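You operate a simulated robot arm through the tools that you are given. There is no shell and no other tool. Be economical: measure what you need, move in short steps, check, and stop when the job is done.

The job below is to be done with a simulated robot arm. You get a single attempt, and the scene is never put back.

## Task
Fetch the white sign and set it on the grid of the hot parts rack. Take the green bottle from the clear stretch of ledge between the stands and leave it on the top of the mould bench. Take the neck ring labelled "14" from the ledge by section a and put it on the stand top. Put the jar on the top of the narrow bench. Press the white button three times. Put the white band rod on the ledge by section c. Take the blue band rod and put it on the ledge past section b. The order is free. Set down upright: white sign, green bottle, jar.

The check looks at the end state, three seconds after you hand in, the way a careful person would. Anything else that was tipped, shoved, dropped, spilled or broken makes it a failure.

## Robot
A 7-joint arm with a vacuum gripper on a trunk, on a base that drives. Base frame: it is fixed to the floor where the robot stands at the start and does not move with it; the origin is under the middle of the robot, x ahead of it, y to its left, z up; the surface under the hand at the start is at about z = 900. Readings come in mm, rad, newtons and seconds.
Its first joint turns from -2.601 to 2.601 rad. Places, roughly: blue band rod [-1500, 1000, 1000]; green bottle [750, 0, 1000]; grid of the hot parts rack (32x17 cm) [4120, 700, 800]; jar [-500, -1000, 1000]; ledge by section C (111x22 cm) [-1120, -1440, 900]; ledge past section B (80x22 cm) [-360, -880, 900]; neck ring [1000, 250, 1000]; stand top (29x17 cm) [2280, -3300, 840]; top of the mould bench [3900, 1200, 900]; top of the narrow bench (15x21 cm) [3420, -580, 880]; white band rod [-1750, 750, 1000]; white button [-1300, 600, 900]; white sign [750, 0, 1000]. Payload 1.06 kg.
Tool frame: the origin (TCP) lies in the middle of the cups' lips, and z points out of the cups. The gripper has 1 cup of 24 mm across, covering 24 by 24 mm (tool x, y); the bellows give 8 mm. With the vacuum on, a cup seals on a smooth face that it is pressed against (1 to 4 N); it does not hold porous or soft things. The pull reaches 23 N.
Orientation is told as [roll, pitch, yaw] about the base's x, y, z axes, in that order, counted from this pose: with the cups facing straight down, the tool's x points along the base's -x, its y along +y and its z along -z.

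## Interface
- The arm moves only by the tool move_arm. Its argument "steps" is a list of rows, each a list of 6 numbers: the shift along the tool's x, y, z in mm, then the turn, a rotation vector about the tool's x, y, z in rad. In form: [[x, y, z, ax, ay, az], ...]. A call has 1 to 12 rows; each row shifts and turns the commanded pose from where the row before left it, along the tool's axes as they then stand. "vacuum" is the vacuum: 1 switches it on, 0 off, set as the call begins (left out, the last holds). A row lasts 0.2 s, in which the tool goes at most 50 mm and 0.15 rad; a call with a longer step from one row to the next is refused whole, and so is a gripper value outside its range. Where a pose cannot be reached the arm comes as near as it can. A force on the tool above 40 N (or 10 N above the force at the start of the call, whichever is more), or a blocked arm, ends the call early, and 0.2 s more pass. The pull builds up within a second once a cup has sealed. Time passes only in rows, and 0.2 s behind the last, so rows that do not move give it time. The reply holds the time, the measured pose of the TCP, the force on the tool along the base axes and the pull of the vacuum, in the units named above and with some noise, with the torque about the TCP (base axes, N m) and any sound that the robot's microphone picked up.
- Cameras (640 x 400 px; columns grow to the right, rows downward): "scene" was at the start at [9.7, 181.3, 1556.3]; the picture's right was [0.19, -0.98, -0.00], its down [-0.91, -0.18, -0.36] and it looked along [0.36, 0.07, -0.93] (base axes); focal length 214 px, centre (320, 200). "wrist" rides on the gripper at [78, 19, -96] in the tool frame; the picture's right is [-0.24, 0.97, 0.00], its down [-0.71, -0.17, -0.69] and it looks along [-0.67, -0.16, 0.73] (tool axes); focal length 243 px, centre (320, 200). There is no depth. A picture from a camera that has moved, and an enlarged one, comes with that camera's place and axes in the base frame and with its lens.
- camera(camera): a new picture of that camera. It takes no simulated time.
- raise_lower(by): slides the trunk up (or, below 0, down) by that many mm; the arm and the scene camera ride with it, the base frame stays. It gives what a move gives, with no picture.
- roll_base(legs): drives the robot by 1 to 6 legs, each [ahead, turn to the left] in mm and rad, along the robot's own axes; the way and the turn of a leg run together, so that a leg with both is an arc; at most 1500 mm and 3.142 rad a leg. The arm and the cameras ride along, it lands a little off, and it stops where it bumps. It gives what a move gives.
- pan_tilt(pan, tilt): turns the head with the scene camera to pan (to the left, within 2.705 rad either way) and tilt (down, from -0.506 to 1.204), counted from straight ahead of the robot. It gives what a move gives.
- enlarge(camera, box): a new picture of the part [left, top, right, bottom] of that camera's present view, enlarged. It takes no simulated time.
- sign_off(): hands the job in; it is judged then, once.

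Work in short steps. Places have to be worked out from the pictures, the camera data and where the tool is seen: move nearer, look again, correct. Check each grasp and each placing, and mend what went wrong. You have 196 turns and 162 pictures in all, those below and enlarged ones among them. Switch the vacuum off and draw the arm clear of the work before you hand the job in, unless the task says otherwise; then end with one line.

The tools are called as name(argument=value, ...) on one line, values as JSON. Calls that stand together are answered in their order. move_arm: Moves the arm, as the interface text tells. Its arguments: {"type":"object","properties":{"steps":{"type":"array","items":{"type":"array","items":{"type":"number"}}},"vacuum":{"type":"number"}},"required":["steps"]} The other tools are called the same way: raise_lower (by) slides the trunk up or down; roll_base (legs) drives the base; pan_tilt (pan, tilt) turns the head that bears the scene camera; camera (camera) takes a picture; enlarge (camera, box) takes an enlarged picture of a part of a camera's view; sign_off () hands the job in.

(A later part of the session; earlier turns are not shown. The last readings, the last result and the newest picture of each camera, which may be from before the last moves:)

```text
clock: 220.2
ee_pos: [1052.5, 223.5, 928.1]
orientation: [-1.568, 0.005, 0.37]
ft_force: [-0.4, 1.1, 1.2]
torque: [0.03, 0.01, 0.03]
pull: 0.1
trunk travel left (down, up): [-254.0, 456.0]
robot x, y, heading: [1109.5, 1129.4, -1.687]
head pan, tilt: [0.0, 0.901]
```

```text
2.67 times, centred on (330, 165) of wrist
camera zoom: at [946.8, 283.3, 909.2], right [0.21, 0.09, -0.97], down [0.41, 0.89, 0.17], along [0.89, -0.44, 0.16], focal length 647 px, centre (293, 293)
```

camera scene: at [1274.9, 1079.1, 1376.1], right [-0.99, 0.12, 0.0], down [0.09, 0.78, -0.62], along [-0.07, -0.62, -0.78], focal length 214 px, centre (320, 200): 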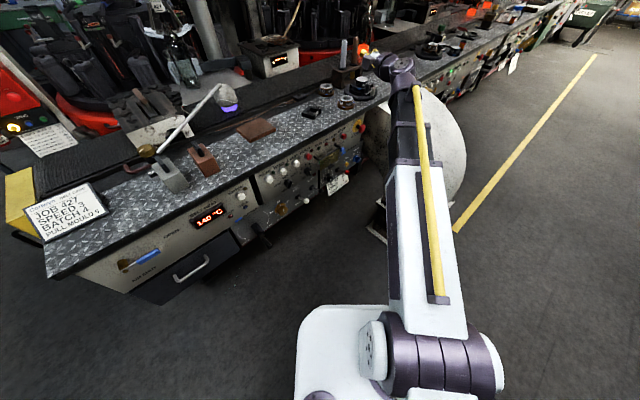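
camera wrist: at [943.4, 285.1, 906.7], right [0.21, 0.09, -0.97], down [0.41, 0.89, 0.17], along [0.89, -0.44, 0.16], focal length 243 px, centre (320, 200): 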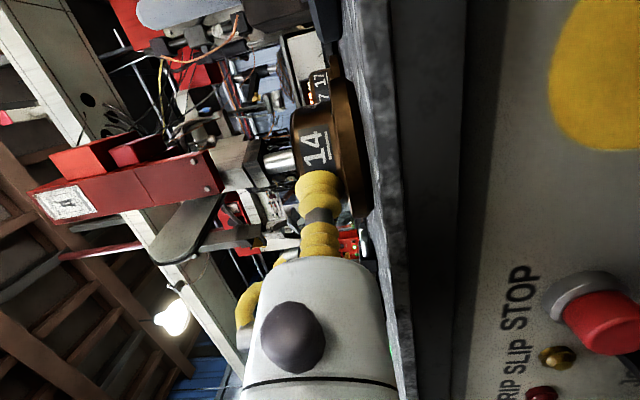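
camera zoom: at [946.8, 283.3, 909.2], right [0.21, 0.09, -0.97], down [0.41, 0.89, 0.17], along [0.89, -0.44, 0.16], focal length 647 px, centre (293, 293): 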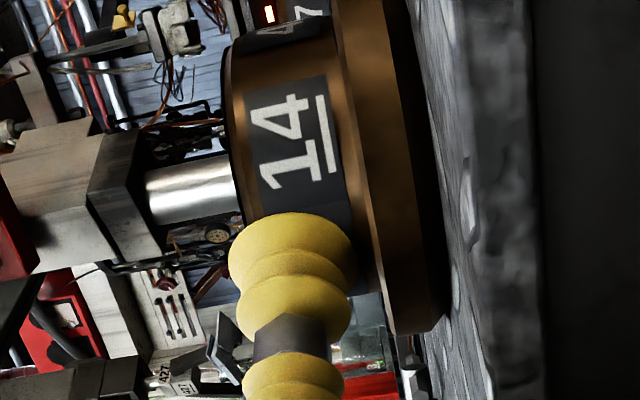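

The cup now sits about 1.7 mm high. I'll correct down and press a bit firmer.

move_arm(steps=[[0, 0, -4, 0, 0, 0], [0, 1.7, 0, 0, 0, 0], [0, 0, 2, 0, 0, 0], [0, 0, 2, 0, 0, 0], [0, 0, 2, 0, 0, 0], [0, 0, 1, 0, 0, 0], [0, 0, 0, 0, 0, 0]])

move_arm(steps=[[0, 0, 1.5, 0, 0, 0], [0, 0, 1, 0, 0, 0], [0, 0, 0, 0, 0, 0]])

```text
clock: 221.8
ee_pos: [1054.7, 219.9, 925.7]
orientation: [-1.568, 0.008, 0.369]
ft_force: [-0.3, 1.7, 2.6]
torque: [0.0, 0.02, -0.03]
pull: 0.1
trunk travel left (down, up): [-254.0, 456.0]
robot x, y, heading: [1107.3, 1131.3, -1.693]
head pan, tilt: [0.0, 0.901]
```

```text
clock: 222.6
ee_pos: [1056.0, 217.1, 925.0]
orientation: [-1.567, 0.004, 0.37]
ft_force: [-0.8, 2.9, 0.7]
torque: [0.02, 0.05, 0.02]
pull: 0.0
trunk travel left (down, up): [-254.0, 456.0]
robot x, y, heading: [1109.6, 1129.1, -1.686]
head pan, tilt: [0.0, 0.901]
```

Still no seal and the ring only slides, so I'll back off and examine the ring's profile at level height.

move_arm(steps=[[0, 0, -5, 0, 0, 0], [0, 0, -20, 0, 0, 0], [0, -5, -20, 0, 0, 0], [0, -5, -20, 0, 0, 0]], vacuum=0)

enlarge(camera="wrist", box=[290, 50, 386, 170])

enlarge(camera="scene", box=[330, 30, 380, 68])

```text
clock: 223.6
ee_pos: [1030.5, 277.8, 935.4]
orientation: [-1.567, 0.005, 0.37]
ft_force: [-0.3, -0.5, -0.1]
torque: [-0.01, 0.01, 0.02]
pull: 0.1
trunk travel left (down, up): [-254.0, 456.0]
robot x, y, heading: [1109.1, 1131.0, -1.685]
head pan, tilt: [0.0, 0.901]
```

```text
3.33 times, centred on (338, 110) of wrist
camera zoom: at [925.6, 338.8, 916.7], right [0.21, 0.09, -0.97], down [0.41, 0.89, 0.17], along [0.89, -0.44, 0.16], focal length 809 px, centre (260, 500)
```

zoom: 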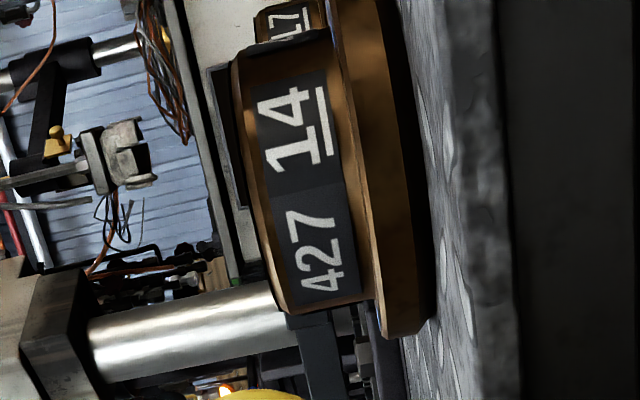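

```text
10.53 times, centred on (355, 49) of scene
camera zoom: at [1274.9, 1078.9, 1180.1], right [-0.99, 0.12, 0.0], down [0.09, 0.78, -0.62], along [-0.07, -0.62, -0.78], focal length 2258 px, centre (-48, 1790)
```

zoom: 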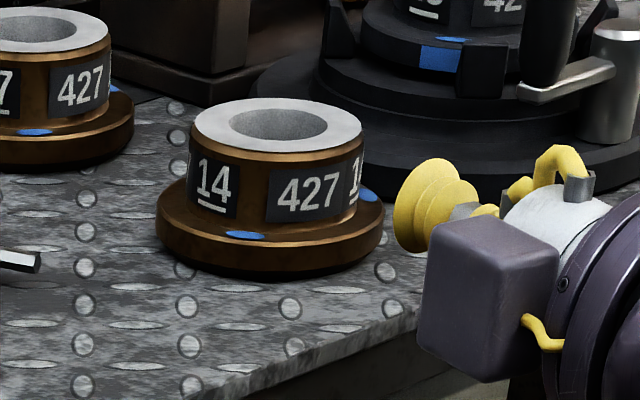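

The ring (R≈28.5) did slide about 9 mm; its side face is barely as tall as the cup, so the vertical alignment must be exact. I'll re-approach low and sweep upward slowly in light contact until it seals.

move_arm(steps=[[-0.6, 12, 10, 0, 0, 0], [0, 0, 20, 0, 0, 0], [0, 0, 20, 0, 0, 0], [0, 0, 10, 0, 0, 0], [0, 0, 0, 0, 0, 0]], vacuum=1)

move_arm(steps=[[0, 0, 2, 0, 0, 0], [0, 0, 2, 0, 0, 0], [0, 0, 2, 0, 0, 0], [0, 0, 1, 0, 0, 0], [0, 0, 0, 0, 0, 0]])

```text
clock: 224.8
ee_pos: [1054.9, 222.9, 923.5]
orientation: [-1.566, 0.005, 0.37]
ft_force: [-0.3, 1.1, -0.6]
torque: [0.03, -0.01, -0.03]
pull: 0.1
trunk travel left (down, up): [-254.0, 456.0]
robot x, y, heading: [1109.8, 1126.3, -1.689]
head pan, tilt: [0.0, 0.901]
```

```text
clock: 226.0
ee_pos: [1056.7, 214.2, 924.2]
orientation: [-1.566, 0.005, 0.37]
ft_force: [0.7, 2.2, 0.0]
torque: [0.07, 0.01, 0.0]
pull: 0.1
trunk travel left (down, up): [-254.0, 456.0]
robot x, y, heading: [1110.2, 1132.9, -1.69]
head pan, tilt: [0.0, 0.901]
```

move_arm(steps=[[0.8, -0.2, 0.2, 0, 0, 0], [0.8, -0.2, 0.2, 0, 0, 0], [0, -0.4, 0.2, 0, 0, 0], [0, -0.4, 0.2, 0, 0, 0], [0, -0.4, 0.2, 0, 0, 0], [0, -0.4, 0.2, 0, 0, 0], [0, -0.4, 0.2, 0, 0, 0], [0, -0.4, 0.2, 0, 0, 0], [0, 0, 0, 0, 0, 0]])

enlarge(camera="scene", box=[330, 30, 380, 68])

enlarge(camera="wrist", box=[270, 90, 390, 240])

```text
clock: 228.0
ee_pos: [1057.1, 213.7, 925.6]
orientation: [-1.567, 0.006, 0.37]
ft_force: [-0.7, 1.6, 0.2]
torque: [0.05, -0.01, 0.01]
pull: 0.0
trunk travel left (down, up): [-254.0, 456.0]
robot x, y, heading: [1110.8, 1129.0, -1.679]
head pan, tilt: [0.0, 0.901]
```

```text
10.53 times, centred on (355, 49) of scene
camera zoom: at [1274.8, 1079.1, 1180.1], right [-0.99, 0.12, 0.0], down [0.09, 0.78, -0.62], along [-0.07, -0.62, -0.78], focal length 2258 px, centre (-48, 1790)
```

zoom: 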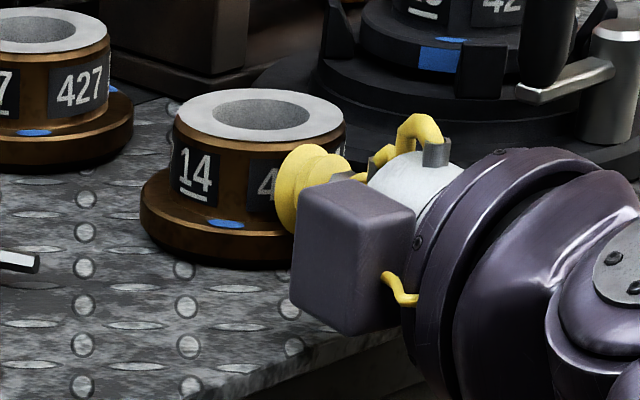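

```text
2.67 times, centred on (330, 165) of wrist
camera zoom: at [949.3, 274.2, 907.8], right [0.21, 0.09, -0.97], down [0.41, 0.89, 0.17], along [0.89, -0.44, 0.16], focal length 647 px, centre (293, 293)
```

zoom: 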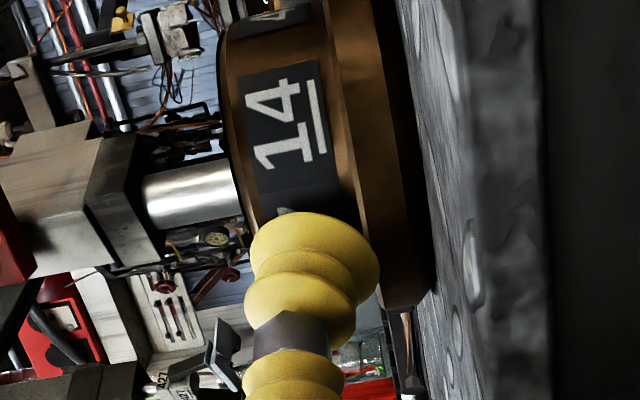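

The cup sheared on the ring, so contact must start clean. I'll back off and re-measure the ring's position.

move_arm(steps=[[0, 0, -5, 0, 0, 0], [0, 0, -20, 0, 0, 0], [0, 0, -35, 0, 0, 0]], vacuum=0)

raise_lower(by=120)

enlarge(camera="scene", box=[310, 50, 406, 120])

camera(camera="wrist")

```text
clock: 228.8
ee_pos: [1033.9, 269.2, 927.7]
orientation: [-1.566, 0.007, 0.372]
ft_force: [-0.5, -0.4, 0.0]
torque: [0.03, 0.0, 0.0]
pull: 0.1
trunk travel left (down, up): [-254.0, 456.0]
robot x, y, heading: [1111.0, 1125.0, -1.689]
head pan, tilt: [0.0, 0.901]
```

```text
clock: 230.3
ee_pos: [1033.8, 269.6, 1046.3]
orientation: [-1.568, 0.005, 0.369]
ft_force: [-0.1, -0.5, 0.2]
torque: [-0.02, -0.02, 0.0]
pull: 0.0
trunk travel left (down, up): [-374.0, 336.0]
robot x, y, heading: [1109.9, 1129.3, -1.69]
head pan, tilt: [0.0, 0.901]
```

```text
5.71 times, centred on (358, 85) of scene
camera zoom: at [1274.8, 1079.0, 1300.1], right [-0.99, 0.12, 0.0], down [0.09, 0.78, -0.62], along [-0.07, -0.62, -0.78], focal length 1226 px, centre (103, 857)
```

zoom: 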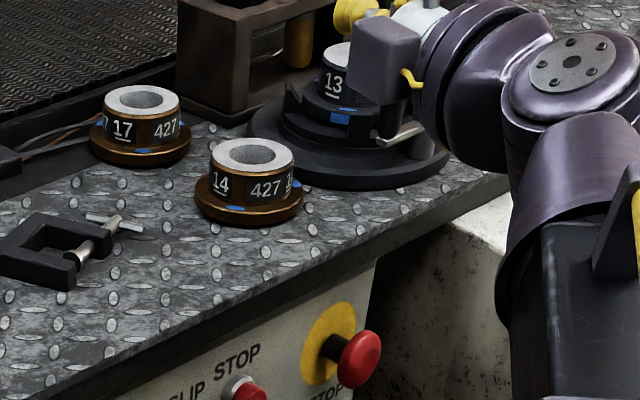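

```text
87 pictures are left
camera wrist: at [927.4, 329.9, 1028.0], right [0.21, 0.09, -0.97], down [0.41, 0.89, 0.17], along [0.89, -0.44, 0.16], focal length 243 px, centre (320, 200)
```

wrist: 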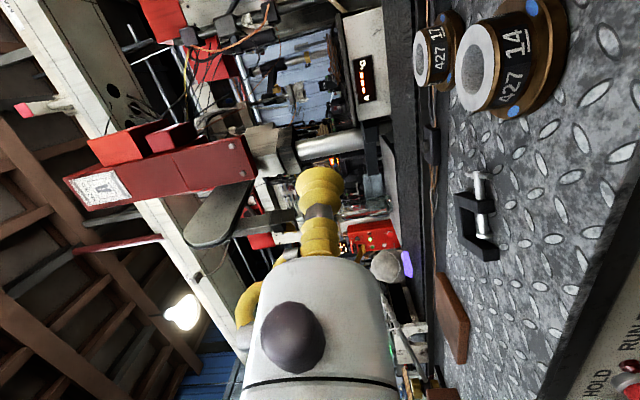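

The ring is now near (1068,178) and close to the stand disc, so no more pushing that way. I'll go vertical and probe the top rim, which tests a rim seal and gives the exact rim height.

raise_lower(by=200)

move_arm(steps=[[0, 0, 0, -0.145, 0, 0], [0, 0, 0, -0.145, 0, 0], [0, 0, 0, -0.145, 0, 0], [0, 0, 0, -0.145, 0, 0], [0, 0, 0, -0.145, 0, 0], [0, 0, 0, -0.145, 0, 0], [0, 0, 0, -0.145, 0, 0], [0, 0, 0, -0.145, 0, 0], [0, 0, 0, -0.145, 0, 0], [0, 0, 0, -0.145, 0, 0], [0, 0, 0, -0.118, 0, 0], [0, 0, 0, 0, 0, 0]])

camera(camera="wrist")

```text
clock: 232.4
ee_pos: [1033.4, 269.5, 1246.9]
orientation: [-1.567, 0.003, 0.37]
ft_force: [0.5, -0.1, 0.0]
torque: [0.0, 0.0, 0.02]
pull: 0.1
trunk travel left (down, up): [-574.0, 136.0]
robot x, y, heading: [1106.6, 1125.3, -1.689]
head pan, tilt: [0.0, 0.901]
```

```text
clock: 235.0
ee_pos: [1033.3, 269.1, 1245.4]
orientation: [0.004, 0.006, 0.37]
ft_force: [0.5, -0.7, 0.8]
torque: [0.01, 0.0, -0.01]
pull: 0.0
trunk travel left (down, up): [-574.0, 136.0]
robot x, y, heading: [1107.7, 1130.0, -1.687]
head pan, tilt: [0.0, 0.901]
```

```text
86 pictures are left
camera wrist: at [956.0, 258.3, 1342.3], right [-0.13, 0.99, 0.0], down [0.73, 0.1, 0.68], along [0.67, 0.09, -0.73], focal length 243 px, centre (320, 200)
```

wrist: 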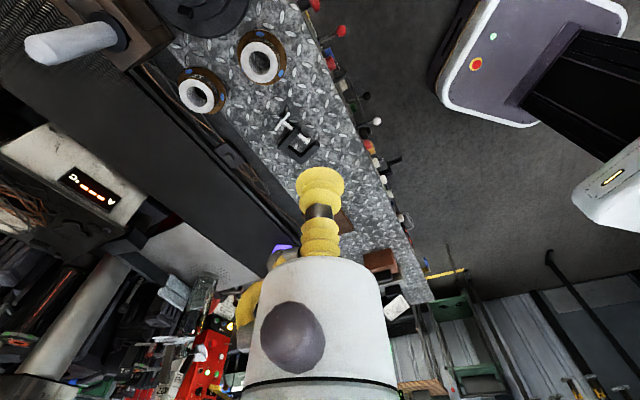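

enlarge(camera="wrist", box=[225, 20, 305, 100])

```text
5.00 times, centred on (265, 60) of wrist
camera zoom: at [956.0, 258.3, 1342.3], right [-0.13, 0.99, 0.0], down [0.73, 0.1, 0.68], along [0.67, 0.09, -0.73], focal length 1213 px, centre (595, 900)
```

zoom: 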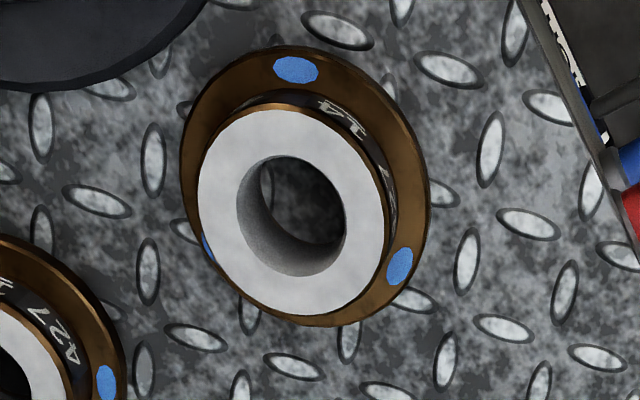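

The rim is about 12 mm wide, half the cup. I'll still probe it vertically for the height and to see whether it seals.

move_arm(steps=[[-2.5, -36.6, 10, 0, 0, 0], [-2.4, -36.6, 10, 0, 0, 0], [0, 0, 45, 0, 0, 0], [0, 0, 45, 0, 0, 0], [0, 0, 45, 0, 0, 0], [0, 0, 45, 0, 0, 0], [0, 0, 45, 0, 0, 0], [0, 0, 40, 0, 0, 0], [0, 0, 10, 0, 0, 0], [0, 0, 0, 0, 0, 0]])

enlarge(camera="wrist", box=[240, 90, 400, 230])

```text
clock: 237.2
ee_pos: [1064.8, 203.9, 950.2]
orientation: [-0.001, 0.005, 0.37]
ft_force: [0.1, -0.4, -0.3]
torque: [0.01, -0.01, -0.01]
pull: 0.2
trunk travel left (down, up): [-574.0, 136.0]
robot x, y, heading: [1111.9, 1126.3, -1.689]
head pan, tilt: [0.0, 0.901]
```

```text
2.86 times, centred on (320, 160) of wrist
camera zoom: at [985.7, 191.8, 1047.1], right [-0.13, 0.99, 0.0], down [0.73, 0.1, 0.68], along [0.68, 0.09, -0.73], focal length 693 px, centre (320, 314)
```

zoom: 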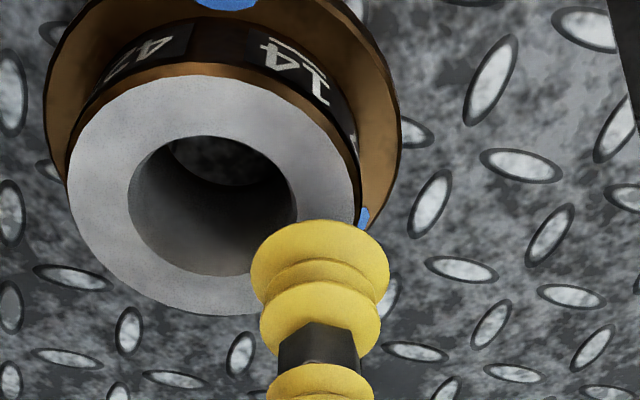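

move_arm(steps=[[1.0, -2, 8, 0, 0, 0], [0, 0, 4, 0, 0, 0], [0, 0, 2, 0, 0, 0], [0, 0, 2, 0, 0, 0], [0, 0, 0, 0, 0, 0]], vacuum=1)

move_arm(steps=[[0, 0, 2, 0, 0, 0], [0, 0, 1, 0, 0, 0], [0, 0, 0, 0, 0, 0], [0, 0, 0, 0, 0, 0]])

```text
clock: 238.4
ee_pos: [1063.7, 199.4, 935.3]
orientation: [-0.002, 0.005, 0.369]
ft_force: [-0.1, -0.1, 0.0]
torque: [0.01, -0.02, 0.0]
pull: 0.0
trunk travel left (down, up): [-574.0, 136.0]
robot x, y, heading: [1109.1, 1132.3, -1.687]
head pan, tilt: [0.0, 0.901]
```

```text
clock: 239.4
ee_pos: [1064.0, 199.8, 932.4]
orientation: [0.0, 0.005, 0.372]
ft_force: [0.4, 0.2, 1.2]
torque: [-0.03, 0.01, -0.01]
pull: 0.1
trunk travel left (down, up): [-574.0, 136.0]
robot x, y, heading: [1109.9, 1131.6, -1.685]
head pan, tilt: [0.0, 0.901]
```

move_arm(steps=[[0, 0, 1, 0, 0, 0], [0, 0, 1, 0, 0, 0], [0, 0, 0, 0, 0, 0], [0, 0, 0, 0, 0, 0], [0, 0, 0, 0, 0, 0]])

enlarge(camera="wrist", box=[240, 90, 400, 230])

```text
clock: 240.6
ee_pos: [1063.6, 200.3, 929.9]
orientation: [0.0, 0.003, 0.371]
ft_force: [-1.7, -1.3, 2.2]
torque: [0.03, -0.03, 0.0]
pull: 0.0
trunk travel left (down, up): [-574.0, 136.0]
robot x, y, heading: [1107.4, 1123.3, -1.689]
head pan, tilt: [0.0, 0.901]
```

```text
2.86 times, centred on (320, 160) of wrist
camera zoom: at [985.1, 189.4, 1026.2], right [-0.13, 0.99, 0.0], down [0.73, 0.1, 0.68], along [0.68, 0.09, -0.73], focal length 693 px, centre (320, 314)
```

zoom: 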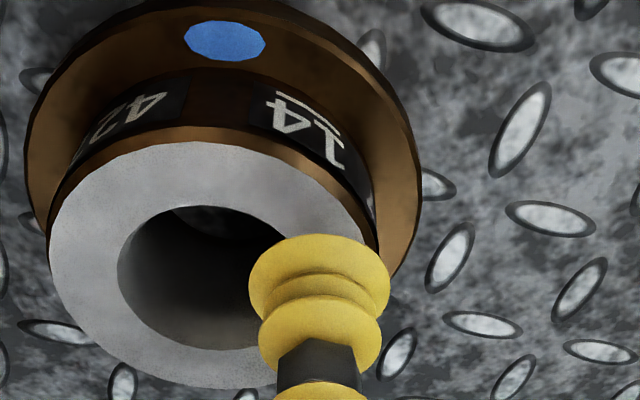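

No rim seal; the rim is at z≈934.5. I'll test once at the ring's centre, stopping early if the hole is really open.

move_arm(steps=[[0, 0, -3, 0, 0, 0], [0, 0, -7, 0, 0, 0], [8, -18.4, 0, 0, 0, 0], [0, 0, 0, 0, 0, 0]])

enlarge(camera="wrist", box=[240, 90, 400, 230])

```text
clock: 241.6
ee_pos: [1062.4, 180.4, 940.1]
orientation: [-0.001, 0.007, 0.37]
ft_force: [0.1, -0.3, 0.8]
torque: [0.02, 0.02, 0.03]
pull: 0.0
trunk travel left (down, up): [-574.0, 136.0]
robot x, y, heading: [1107.8, 1133.4, -1.688]
head pan, tilt: [0.0, 0.901]
```

```text
2.86 times, centred on (320, 160) of wrist
camera zoom: at [984.7, 169.2, 1036.0], right [-0.13, 0.99, 0.0], down [0.73, 0.1, 0.68], along [0.68, 0.09, -0.73], focal length 693 px, centre (320, 314)
```

zoom: 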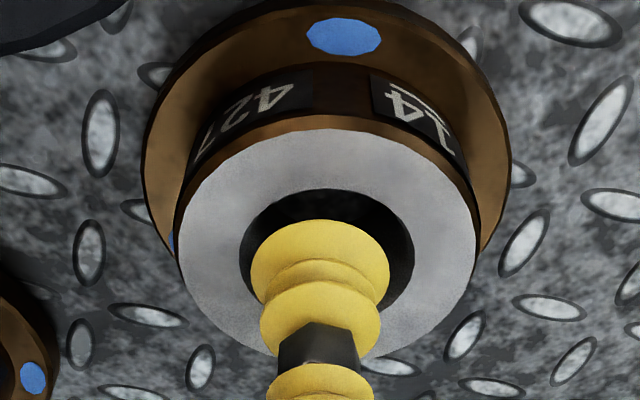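

The cup is centred over the hole. I'll descend gently with the vacuum on.

move_arm(steps=[[0, 0, 3, 0, 0, 0], [0, 0, 2, 0, 0, 0], [0, 0, 2, 0, 0, 0], [0, 0, 2, 0, 0, 0], [0, 0, 0, 0, 0, 0], [0, 0, 0, 0, 0, 0]], vacuum=1)

```text
clock: 243.0
ee_pos: [1062.5, 179.3, 930.0]
orientation: [0.0, 0.005, 0.369]
ft_force: [0.8, -0.7, 0.4]
torque: [-0.01, -0.01, -0.01]
pull: 0.1
trunk travel left (down, up): [-574.0, 136.0]
robot x, y, heading: [1106.9, 1125.6, -1.686]
head pan, tilt: [0.0, 0.901]
```

The hole is real. I'll use it to drag the ring back toward the edge so the wrist clears the ledge for another side attempt.

move_arm(steps=[[0, 0, 8, 0, 0, 0], [0, 0, 8, 0, 0, 0], [0, 4, 0, 0, 0, 0], [0, 6, 0, 0, 0, 0], [0, 6, 0, 0, 0, 0], [0, 6, 0, 0, 0, 0], [0, 0, 0, 0, 0, 0]], vacuum=0)

move_arm(steps=[[0, -3, 0, 0, 0, 0], [0, 0, -20, 0, 0, 0], [0, 0, -45, 0, 0, 0], [0, 0, -45, 0, 0, 0], [0, 0, -45, 0, 0, 0], [0, 0, -45, 0, 0, 0], [0, 0, -45, 0, 0, 0], [0, 0, -45, 0, 0, 0], [0, 0, -30, 0, 0, 0]])

enlarge(camera="wrist", box=[200, 0, 360, 140])

```text
clock: 244.6
ee_pos: [1055.5, 199.9, 916.6]
orientation: [-0.001, 0.005, 0.369]
ft_force: [0.8, -0.9, 0.5]
torque: [-0.01, -0.01, -0.01]
pull: 0.1
trunk travel left (down, up): [-574.0, 136.0]
robot x, y, heading: [1106.9, 1129.5, -1.685]
head pan, tilt: [0.0, 0.901]
```

```text
clock: 246.6
ee_pos: [1057.0, 197.6, 1235.8]
orientation: [0.002, 0.005, 0.37]
ft_force: [0.3, 0.1, -0.1]
torque: [0.0, 0.0, 0.0]
pull: 0.1
trunk travel left (down, up): [-574.0, 136.0]
robot x, y, heading: [1110.8, 1131.2, -1.685]
head pan, tilt: [0.0, 0.901]
```

```text
2.86 times, centred on (280, 70) of wrist
camera zoom: at [979.7, 187.5, 1331.5], right [-0.13, 0.99, 0.0], down [0.73, 0.1, 0.68], along [0.68, 0.09, -0.73], focal length 693 px, centre (434, 571)
```

zoom: 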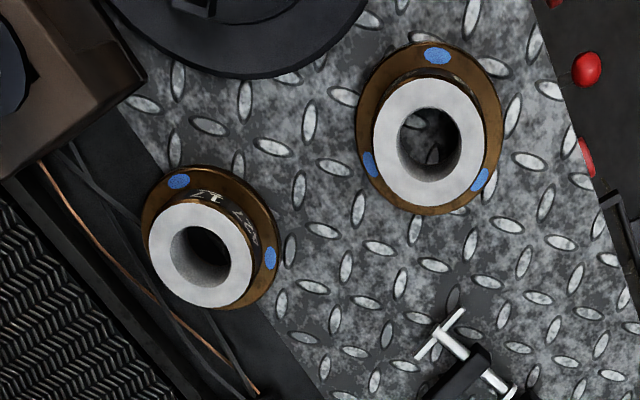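

The ring is back near (1058,196), clear of the disc. I'll retract to standoff, tip horizontal and roll the tool 22.5° so the cup's sensing pattern sits differently, then come down with the trunk.

move_arm(steps=[[0, 38, 0, 0, 0, 0], [0, 38, 0, 0, 0, 0], [0, 0, 0, 0.145, 0, 0], [0, 0, 0, 0.145, 0, 0], [0, 0, 0, 0.145, 0, 0], [0, 0, 0, 0.145, 0, 0], [0, 0, 0, 0.145, 0, 0], [0, 0, 0, 0.145, 0, 0], [0, 0, 0, 0.145, 0, 0], [0, 0, 0, 0.145, 0, 0], [0, 0, 0, 0.145, 0, 0], [0, 0, 0, 0.145, 0, 0]])

move_arm(steps=[[0, 0, 0, 0.12, 0, 0], [0, 0, 0, 0, 0, -0.13], [0, 0, 0, 0, 0, -0.13], [0, 0, 0, 0, 0, -0.13], [0, 0, 0, 0, 0, 0]])

raise_lower(by=-290)

camera(camera="wrist")

```text
clock: 249.2
ee_pos: [1029.6, 269.5, 1234.4]
orientation: [-1.452, 0.005, 0.37]
ft_force: [-0.5, 0.3, 0.4]
torque: [0.04, -0.03, 0.02]
pull: 0.1
trunk travel left (down, up): [-574.0, 136.0]
robot x, y, heading: [1109.3, 1126.2, -1.684]
head pan, tilt: [0.0, 0.901]
```

```text
clock: 250.4
ee_pos: [1038.9, 272.4, 1254.3]
orientation: [-1.546, 0.384, 0.367]
ft_force: [-0.9, 0.6, 0.4]
torque: [-0.03, -0.01, -0.02]
pull: 0.1
out of reach, approached as far as the arm can: row 4
trunk travel left (down, up): [-574.0, 136.0]
robot x, y, heading: [1110.4, 1126.3, -1.69]
head pan, tilt: [0.0, 0.901]
```

```text
clock: 253.4
ee_pos: [1040.3, 272.9, 963.7]
orientation: [-1.544, 0.381, 0.366]
ft_force: [-0.2, -0.3, 0.1]
torque: [0.0, 0.02, 0.03]
pull: 0.1
trunk travel left (down, up): [-284.0, 426.0]
robot x, y, heading: [1109.9, 1128.6, -1.685]
head pan, tilt: [0.0, 0.901]
```

```text
80 pictures are left
camera wrist: at [932.4, 333.5, 977.9], right [-0.14, -0.03, -0.99], down [0.43, 0.9, -0.09], along [0.89, -0.44, -0.12], focal length 243 px, centre (320, 200)
```

wrist: 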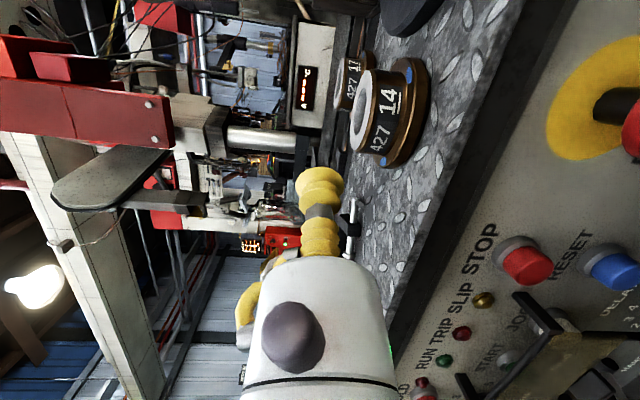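

The ring is about 10 mm to the tool's right. I'll correct lateral and pitch, lower to z≈924.3 and take a zoom before contact.

move_arm(steps=[[8.8, 3.6, 0, 0.023, 0.0095, 0], [0, 0, 20, 0, 0, 0], [0, 0, 15, 0, 0, 0], [0, 0, 0, 0, 0, 0]])

raise_lower(by=-39)

enlarge(camera="wrist", box=[250, 70, 400, 240])

enlarge(camera="scene", box=[330, 30, 390, 78])

```text
clock: 254.4
ee_pos: [1049.2, 238.2, 973.8]
orientation: [-1.562, 0.375, 0.356]
ft_force: [0.1, 0.0, -0.7]
torque: [0.0, 0.01, -0.01]
pull: 0.1
out of reach, approached as far as the arm can: row 1
trunk travel left (down, up): [-284.0, 426.0]
robot x, y, heading: [1109.8, 1129.4, -1.688]
head pan, tilt: [0.0, 0.901]
```

```text
clock: 255.2
ee_pos: [1047.7, 236.6, 934.7]
orientation: [-1.563, 0.374, 0.357]
ft_force: [0.0, 0.0, -0.1]
torque: [0.01, 0.01, 0.01]
pull: 0.1
trunk travel left (down, up): [-245.0, 465.0]
robot x, y, heading: [1113.3, 1128.2, -1.692]
head pan, tilt: [0.0, 0.901]
```

```text
2.35 times, centred on (325, 155) of wrist
camera zoom: at [941.1, 299.5, 946.6], right [-0.13, -0.04, -0.99], down [0.44, 0.89, -0.1], along [0.89, -0.45, -0.1], focal length 571 px, centre (308, 306)
```

zoom: 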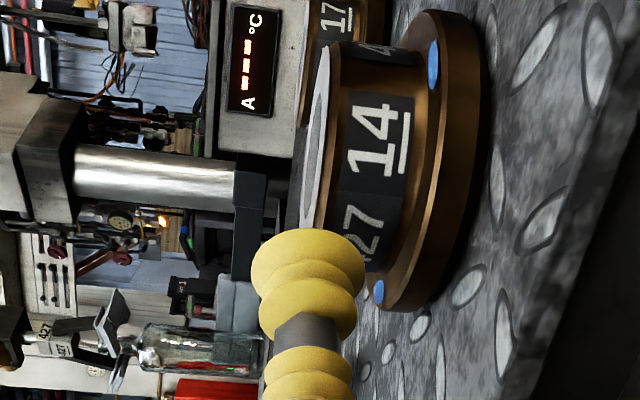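

```text
8.33 times, centred on (360, 54) of scene
camera zoom: at [1274.8, 1079.1, 1171.1], right [-0.99, 0.12, 0.0], down [0.09, 0.78, -0.62], along [-0.07, -0.62, -0.78], focal length 1787 px, centre (-13, 1417)
```

zoom: 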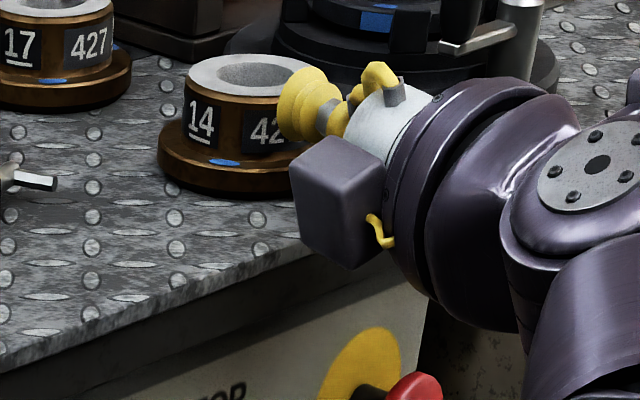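

I need 4 mm right and 10.4 mm down before contact.

move_arm(steps=[[3.7, 1.5, -3, 0, 0, 0], [0, 0, 0, 0, 0, 0]])

raise_lower(by=-10.4)

enlarge(camera="wrist", box=[250, 70, 400, 240])

```text
clock: 255.8
ee_pos: [1044.0, 240.6, 935.9]
orientation: [-1.562, 0.375, 0.355]
ft_force: [-0.9, 0.4, 0.5]
torque: [-0.01, -0.01, -0.01]
pull: 0.0
trunk travel left (down, up): [-245.0, 465.0]
robot x, y, heading: [1106.9, 1127.0, -1.688]
head pan, tilt: [0.0, 0.901]
```

```text
clock: 256.4
ee_pos: [1042.6, 239.3, 925.0]
orientation: [-1.561, 0.376, 0.356]
ft_force: [0.1, -1.1, 0.9]
torque: [-0.04, -0.03, -0.01]
pull: 0.0
trunk travel left (down, up): [-235.0, 475.0]
robot x, y, heading: [1108.5, 1132.9, -1.688]
head pan, tilt: [0.0, 0.901]
```

```text
2.35 times, centred on (325, 155) of wrist
camera zoom: at [936.5, 301.1, 936.6], right [-0.13, -0.04, -0.99], down [0.44, 0.89, -0.09], along [0.89, -0.45, -0.1], focal length 571 px, centre (308, 306)
```

zoom: 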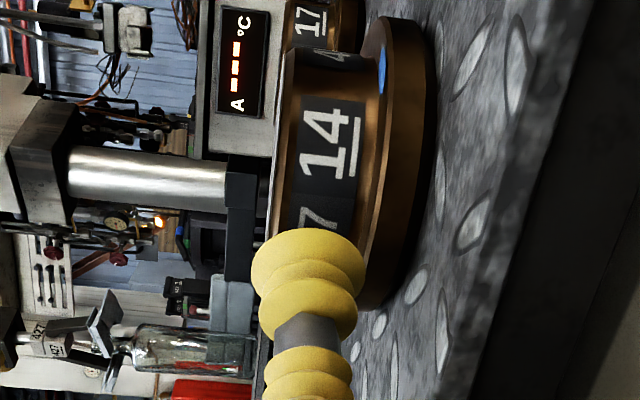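

Aligned laterally within 1 mm. I'll advance to contact with the vacuum on.

move_arm(steps=[[0, 0.6, 6, 0, 0, 0], [0, 0, 6, 0, 0, 0], [0, 0, 2, 0, 0, 0], [0, 0, 2, 0, 0, 0], [0, 0, 2, 0, 0, 0], [0, 0, 0, 0, 0, 0]], vacuum=1)

move_arm(steps=[[0, 0, 2, 0, 0, 0], [0, 0, 1.5, 0, 0, 0], [0, 0, 0, 0, 0, 0], [0, 0, 0, 0, 0, 0]])

enlarge(camera="wrist", box=[250, 70, 400, 240])

```text
clock: 257.8
ee_pos: [1048.9, 222.3, 925.9]
orientation: [-1.56, 0.377, 0.356]
ft_force: [0.7, 0.3, 1.1]
torque: [0.08, 0.06, -0.05]
pull: 22.8
trunk travel left (down, up): [-235.0, 475.0]
robot x, y, heading: [1107.5, 1130.9, -1.688]
head pan, tilt: [0.0, 0.901]
```

```text
clock: 258.8
ee_pos: [1049.1, 219.9, 923.9]
orientation: [-1.56, 0.377, 0.357]
ft_force: [-6.4, 20.4, -2.9]
torque: [0.3, 0.22, 0.56]
pull: 22.3
trunk travel left (down, up): [-235.0, 475.0]
robot x, y, heading: [1110.1, 1128.6, -1.688]
head pan, tilt: [0.0, 0.901]
```

```text
2.35 times, centred on (325, 155) of wrist
camera zoom: at [942.7, 282.6, 936.2], right [-0.13, -0.04, -0.99], down [0.44, 0.89, -0.09], along [0.89, -0.45, -0.1], focal length 571 px, centre (308, 306)
```

zoom: 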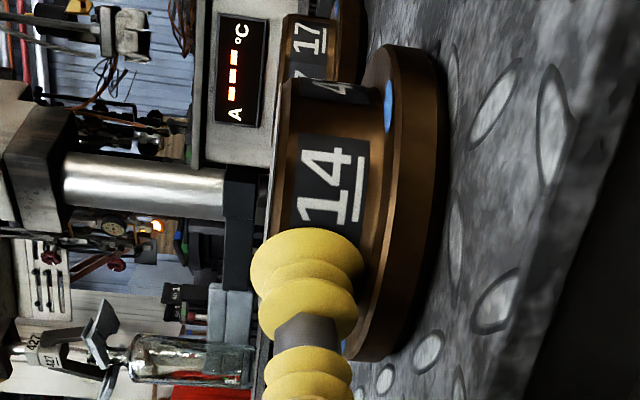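

It sealed (22.8 N)! I'll relieve the extra press and lift with the trunk.

move_arm(steps=[[0, 0, -2.5, 0, 0, 0], [0, 0, 0, 0, 0, 0]])

raise_lower(by=15)

camera(camera="wrist")

```text
clock: 259.4
ee_pos: [1050.3, 221.6, 924.7]
orientation: [-1.561, 0.375, 0.354]
ft_force: [-4.2, 6.8, 0.2]
torque: [0.12, 0.16, 0.28]
pull: 22.5
trunk travel left (down, up): [-235.0, 475.0]
robot x, y, heading: [1109.6, 1126.7, -1.685]
head pan, tilt: [0.0, 0.901]
```

```text
clock: 260.0
ee_pos: [1048.7, 220.0, 939.5]
orientation: [-1.562, 0.373, 0.353]
ft_force: [1.5, 0.2, -1.6]
torque: [-0.02, 0.0, 0.02]
pull: 22.8
trunk travel left (down, up): [-250.0, 460.0]
robot x, y, heading: [1106.8, 1127.5, -1.69]
head pan, tilt: [0.0, 0.901]
```

```text
75 pictures are left
camera wrist: at [942.9, 282.7, 951.3], right [-0.13, -0.04, -0.99], down [0.44, 0.89, -0.09], along [0.89, -0.45, -0.1], focal length 243 px, centre (320, 200)
```

wrist: 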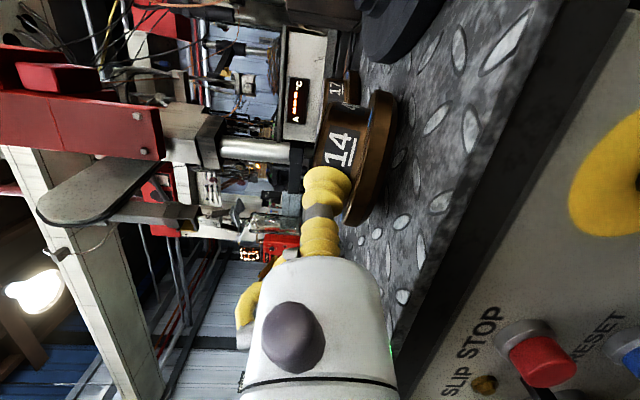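

Lifted cleanly. I'll raise the trunk, retract, and back away from the ledge.

raise_lower(by=210)

move_arm(steps=[[0, 0, -30, 0, 0, 0], [0, 0, -40, 0, 0, 0], [0, 0, -40, 0, 0, 0], [0, 0, 0, 0, 0, 0]])

roll_base(legs=[[-250, 0], [0, 1.776], [864, 0], [0, -0.769]])

```text
clock: 262.2
ee_pos: [1049.8, 221.1, 1148.1]
orientation: [-1.562, 0.373, 0.356]
ft_force: [0.2, 0.9, -6.3]
torque: [0.21, 0.06, -0.06]
pull: 22.7
trunk travel left (down, up): [-460.0, 250.0]
robot x, y, heading: [1110.2, 1131.5, -1.687]
head pan, tilt: [0.0, 0.901]
```

```text
clock: 263.2
ee_pos: [1010.8, 324.4, 1149.7]
orientation: [-1.56, 0.377, 0.357]
ft_force: [-0.3, -0.3, -5.2]
torque: [0.18, 0.09, -0.03]
pull: 22.6
trunk travel left (down, up): [-460.0, 250.0]
robot x, y, heading: [1107.7, 1129.0, -1.688]
head pan, tilt: [0.0, 0.901]
```

```text
clock: 275.5
ee_pos: [2612.8, 922.8, 1151.1]
orientation: [-1.561, 0.375, 1.35]
ft_force: [-0.3, 0.9, -4.6]
torque: [0.06, 0.17, -0.04]
pull: 23.0
trunk travel left (down, up): [-460.0, 250.0]
robot x, y, heading: [1988.1, 1443.5, -0.692]
head pan, tilt: [0.0, 0.901]
```

The ring is holding at about 5 N. I'll drive on toward the far aisle.

roll_base(legs=[[0, 0.017], [1500, 0], [350, 0], [0, -0.27], [800, 0]])

pan_tilt(pan=-0.9, tilt=0.35)

camera(camera="scene")

```text
clock: 289.9
ee_pos: [4406.5, -988.8, 1150.8]
orientation: [-1.559, 0.375, 1.114]
ft_force: [-0.1, 0.1, -4.9]
torque: [0.07, 0.2, -0.03]
pull: 22.6
trunk travel left (down, up): [-460.0, 250.0]
robot x, y, heading: [3926.5, -339.4, -0.929]
head pan, tilt: [0.0, 0.901]
```

```text
clock: 291.1
ee_pos: [4406.6, -990.4, 1150.2]
orientation: [-1.56, 0.374, 1.114]
ft_force: [0.3, 0.1, -5.5]
torque: [0.08, 0.2, -0.01]
pull: 23.6
trunk travel left (down, up): [-460.0, 250.0]
robot x, y, heading: [3928.7, -334.3, -0.933]
head pan, tilt: [-0.901, 0.351]
```

```text
74 pictures are left
camera scene: at [4011.1, -289.5, 1433.2], right [-0.97, 0.26, 0.0], down [0.09, 0.33, -0.94], along [-0.24, -0.91, -0.34], focal length 214 px, centre (320, 200)
```

scene: 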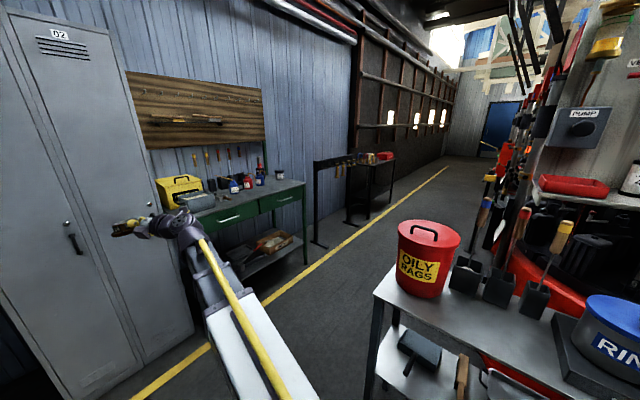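

The stand is the dark table down the aisle beyond the green bench. I'll retract the arm and raise it a little to get around the shelf, then turn down the aisle.

move_arm(steps=[[-16, -6.5, -33, 0, 0, 0], [-16, -6.5, -33, 0, 0, 0], [-16, -6.5, -33, 0, 0, 0], [-16, -6.5, -33, 0, 0, 0], [0, 0, 0, 0, 0, 0]])

roll_base(legs=[[0, -0.417], [600, 0], [0, -1.156]])

pan_tilt(pan=0.0, tilt=0.4)

camera(camera="scene")

```text
clock: 292.3
ee_pos: [4318.6, -869.8, 1152.1]
orientation: [-1.559, 0.376, 1.115]
ft_force: [0.8, -0.7, -5.9]
torque: [0.08, 0.19, 0.01]
pull: 23.2
trunk travel left (down, up): [-460.0, 250.0]
robot x, y, heading: [3925.9, -336.9, -0.932]
head pan, tilt: [-0.901, 0.351]
```

```text
clock: 299.9
ee_pos: [3524.7, -1320.6, 1151.7]
orientation: [-1.558, 0.375, -0.468]
ft_force: [-1.2, -0.1, -5.6]
torque: [0.23, -0.09, -0.04]
pull: 23.0
trunk travel left (down, up): [-460.0, 250.0]
robot x, y, heading: [4059.6, -930.2, -2.505]
head pan, tilt: [-0.901, 0.351]
```

```text
clock: 301.1
ee_pos: [3522.9, -1320.6, 1153.5]
orientation: [-1.559, 0.375, -0.467]
ft_force: [0.5, -0.2, -5.4]
torque: [0.19, -0.08, 0.0]
pull: 22.4
trunk travel left (down, up): [-460.0, 250.0]
robot x, y, heading: [4059.5, -930.8, -2.508]
head pan, tilt: [0.0, 0.4]
```

```text
73 pictures are left
camera scene: at [4122.6, -1096.9, 1428.7], right [-0.59, 0.81, 0.0], down [0.31, 0.23, -0.92], along [-0.74, -0.54, -0.39], focal length 214 px, centre (320, 200)
```

scene: 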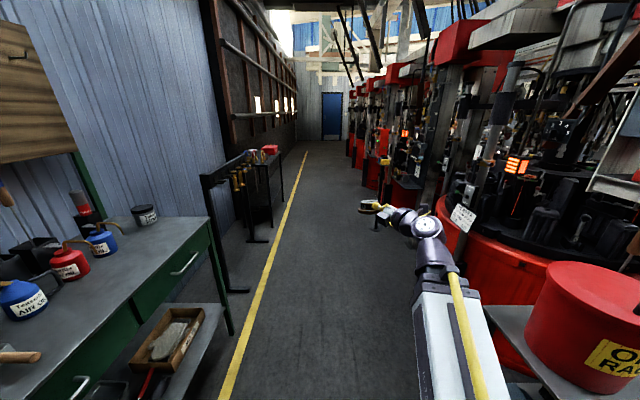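

The aisle is clear. I'll drive down to abreast of the stand and turn to face it.

roll_base(legs=[[1500, 0.012], [1330, 0], [0, 1.56]])

pan_tilt(pan=0.0, tilt=0.7)

camera(camera="scene")

```text
clock: 318.6
ee_pos: [2195.6, -3153.4, 1152.7]
orientation: [-1.557, 0.376, 1.117]
ft_force: [0.2, 0.0, -5.6]
torque: [0.09, 0.19, -0.02]
pull: 22.8
trunk travel left (down, up): [-460.0, 250.0]
robot x, y, heading: [1800.1, -2622.4, -0.924]
head pan, tilt: [0.0, 0.4]
```

```text
clock: 319.4
ee_pos: [2195.7, -3154.7, 1152.7]
orientation: [-1.56, 0.377, 1.115]
ft_force: [0.0, 0.0, -5.4]
torque: [0.07, 0.2, 0.01]
pull: 22.9
trunk travel left (down, up): [-460.0, 250.0]
robot x, y, heading: [1800.7, -2622.6, -0.927]
head pan, tilt: [0.0, 0.7]
```

```text
72 pictures are left
camera scene: at [1960.7, -2551.7, 1401.9], right [-0.8, -0.6, 0.0], down [-0.39, 0.52, -0.77], along [0.46, -0.61, -0.64], focal length 214 px, centre (320, 200)
```

scene: 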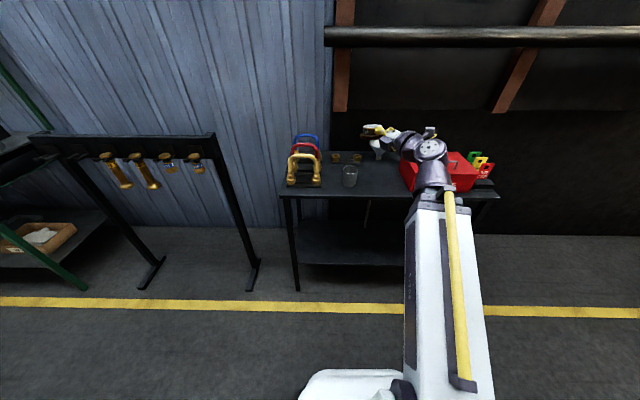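

The stand is directly ahead; I'll enlarge its top.

enlarge(camera="scene", box=[270, 120, 510, 220])

```text
2.67 times, centred on (390, 170) of scene
camera zoom: at [1960.7, -2551.7, 1401.9], right [-0.8, -0.6, 0.0], down [-0.39, 0.52, -0.77], along [0.46, -0.61, -0.64], focal length 572 px, centre (133, 280)
```

zoom: 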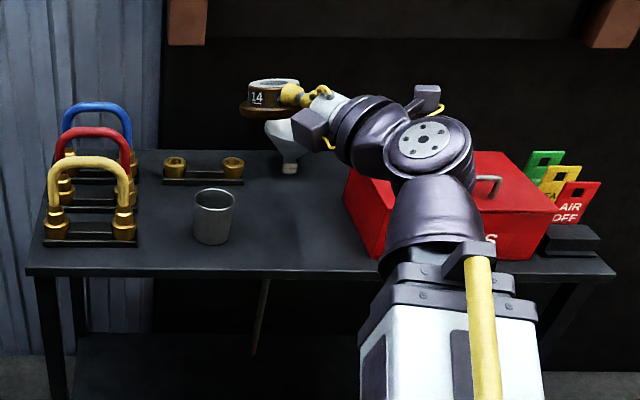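

The free area lies between the glass and the red box. I'll put the ring near (2200,-3310), close to the front edge so the wrist stays outside it; first align and move above.

move_arm(steps=[[0, 0, 0, -0.0547, 0.133, 0], [29, 11.9, 15.7, 0, 0, 0], [29, 11.9, 15.7, 0, 0, 0], [29, 11.9, 15.7, 0, 0, 0], [29, 11.9, 15.7, 0, 0, 0], [0, 0, 0, 0, 0, 0]])

raise_lower(by=-225)

camera(camera="wrist")

enlarge(camera="scene", box=[270, 60, 510, 220])

```text
clock: 320.8
ee_pos: [2182.2, -3304.1, 1154.8]
orientation: [-1.558, 0.377, 0.975]
ft_force: [0.3, -0.5, -5.8]
torque: [0.11, 0.14, 0.01]
pull: 23.3
out of reach, approached as far as the arm can: row 1
trunk travel left (down, up): [-460.0, 250.0]
robot x, y, heading: [1800.7, -2620.4, -0.932]
head pan, tilt: [0.0, 0.7]
```

```text
clock: 323.1
ee_pos: [2182.5, -3302.8, 930.5]
orientation: [-1.557, 0.378, 0.976]
ft_force: [0.1, 0.3, -6.2]
torque: [0.11, 0.17, 0.0]
pull: 22.9
trunk travel left (down, up): [-235.0, 475.0]
robot x, y, heading: [1799.5, -2625.1, -0.927]
head pan, tilt: [0.0, 0.7]
```

```text
70 pictures are left
camera wrist: at [2059.3, -3315.1, 942.4], right [-0.09, -0.11, -0.99], down [-0.16, 0.98, -0.09], along [0.98, 0.15, -0.1], focal length 243 px, centre (320, 200)
```

wrist: 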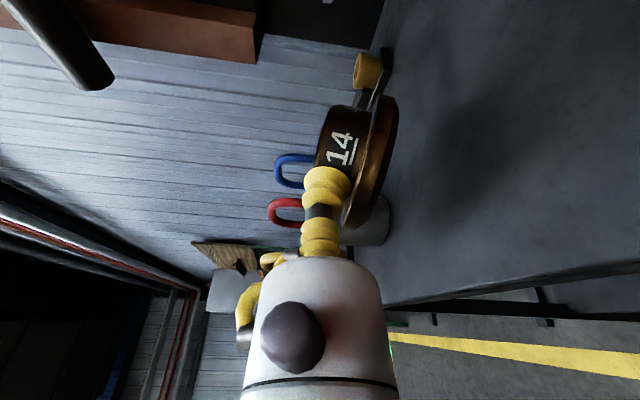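

```text
2.50 times, centred on (390, 140) of scene
camera zoom: at [1960.6, -2551.7, 1176.9], right [-0.8, -0.6, 0.0], down [-0.39, 0.52, -0.76], along [0.46, -0.61, -0.64], focal length 536 px, centre (145, 350)
```

zoom: 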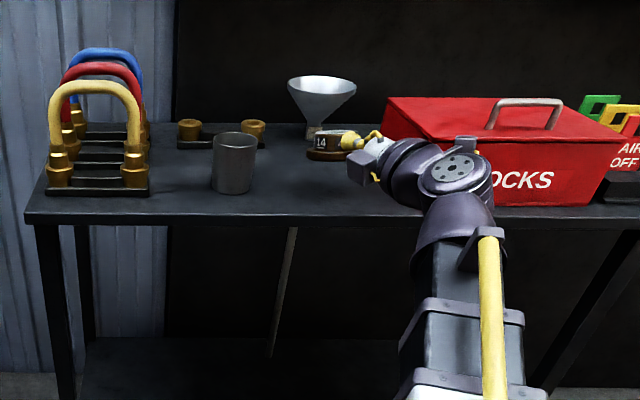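

TCP is 43 mm inside the front edge, as planned. I'll lower to just above contact.

raise_lower(by=-56)

camera(camera="wrist")

```text
clock: 324.1
ee_pos: [2181.5, -3304.3, 874.4]
orientation: [-1.556, 0.377, 0.974]
ft_force: [-1.2, -1.0, -3.1]
torque: [0.01, 0.04, -0.01]
pull: 22.6
trunk travel left (down, up): [-179.0, 531.0]
robot x, y, heading: [1802.9, -2619.1, -0.929]
head pan, tilt: [0.0, 0.7]
```

```text
68 pictures are left
camera wrist: at [2059.1, -3315.1, 886.4], right [-0.09, -0.11, -0.99], down [-0.16, 0.98, -0.09], along [0.98, 0.15, -0.1], focal length 243 px, centre (320, 200)
```

wrist: 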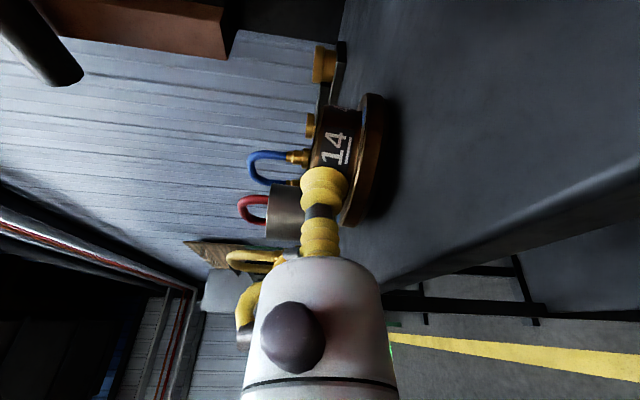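

It's touching partially (−3.1 N). I'll lower 2 mm more and check.

raise_lower(by=-2)

```text
clock: 324.6
ee_pos: [2181.1, -3302.3, 872.0]
orientation: [-1.558, 0.377, 0.974]
ft_force: [-2.6, 1.4, 0.7]
torque: [-0.04, -0.03, -0.05]
pull: 22.6
trunk travel left (down, up): [-177.0, 533.0]
robot x, y, heading: [1801.4, -2623.8, -0.93]
head pan, tilt: [0.0, 0.7]
```

Supported now. I'll release and back off along the tool axis.

move_arm(steps=[[0, 0, 0, 0, 0, 0], [0, 0, 0, 0, 0, 0], [0, 0, 0, 0, 0, 0], [0, 0, 0, 0, 0, 0], [0, 0, -2, 0, 0, 0], [0, 0, -5, 0, 0, 0], [0, 0, -20, 0, 0, 0], [0, 0, -35, 0, 0, 0], [0, 0, -35, 0, 0, 0]], vacuum=0)

camera(camera="wrist")

```text
clock: 326.6
ee_pos: [2102.0, -3248.2, 872.5]
orientation: [-1.555, 0.377, 0.976]
ft_force: [-0.2, -0.2, 0.2]
torque: [-0.01, 0.0, 0.03]
pull: 0.1
trunk travel left (down, up): [-177.0, 533.0]
robot x, y, heading: [1799.0, -2624.0, -0.925]
head pan, tilt: [0.0, 0.7]
```

```text
67 pictures are left
camera wrist: at [1979.0, -3259.8, 886.1], right [-0.09, -0.11, -0.99], down [-0.16, 0.98, -0.09], along [0.98, 0.15, -0.1], focal length 243 px, centre (320, 200)
```

wrist: 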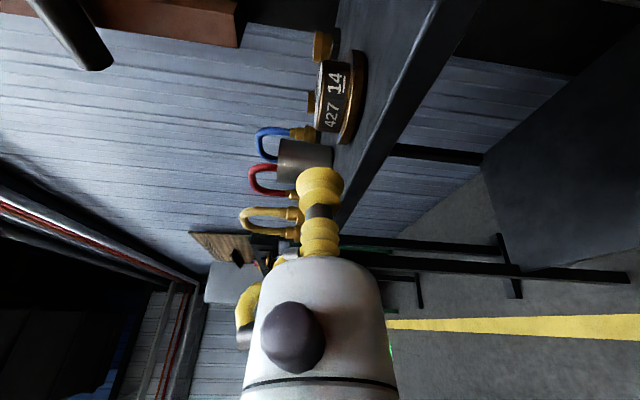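

Ring 14 rests flat on the stand top. I'll raise the trunk, then return the tool to vertical.

raise_lower(by=420)

move_arm(steps=[[0, 0, 0, 0, 0, 0.13], [0, 0, 0, 0, 0, 0.13], [0, 0, 0, 0, 0, 0.13], [0, 0, 0, -0.145, 0, 0], [0, 0, 0, -0.145, 0, 0], [0, 0, 0, -0.145, 0, 0], [0, 0, 0, -0.145, 0, 0], [0, 0, 0, -0.145, 0, 0], [0, 0, 0, -0.145, 0, 0], [0, 0, 0, -0.145, 0, 0], [0, 0, 0, -0.145, 0, 0], [0, 0, 0, -0.145, 0, 0]])

move_arm(steps=[[0, 0, 0, -0.145, 0, 0], [0, 0, 0, -0.105, 0, 0]])

roll_base(legs=[[0, 1.561], [1500, 0], [1330, 0], [0, 1.155]])

```text
refused: 420 is not a number from -400 to 400
```

```text
clock: 329.2
ee_pos: [2101.3, -3248.3, 874.9]
orientation: [-0.25, -0.014, 0.966]
ft_force: [0.3, 0.4, -0.3]
torque: [0.03, -0.03, 0.02]
pull: 0.0
trunk travel left (down, up): [-177.0, 533.0]
robot x, y, heading: [1798.9, -2623.8, -0.929]
head pan, tilt: [0.0, 0.7]
```

```text
clock: 329.8
ee_pos: [2104.9, -3252.0, 865.6]
orientation: [-0.116, -0.009, 0.968]
ft_force: [0.6, -0.8, 0.6]
torque: [0.01, 0.01, 0.04]
pull: 0.0
out of reach, approached as far as the arm can: row 1, 2
trunk travel left (down, up): [-177.0, 533.0]
robot x, y, heading: [1798.2, -2620.5, -0.928]
head pan, tilt: [0.0, 0.7]
```

```text
clock: 350.3
ee_pos: [4056.4, -228.9, 865.5]
orientation: [-0.117, -0.01, -2.586]
ft_force: [-0.3, 0.4, -0.3]
torque: [-0.01, 0.01, -0.02]
pull: 0.0
trunk travel left (down, up): [-177.0, 533.0]
robot x, y, heading: [4083.1, -926.9, 1.797]
head pan, tilt: [0.0, 0.7]
```

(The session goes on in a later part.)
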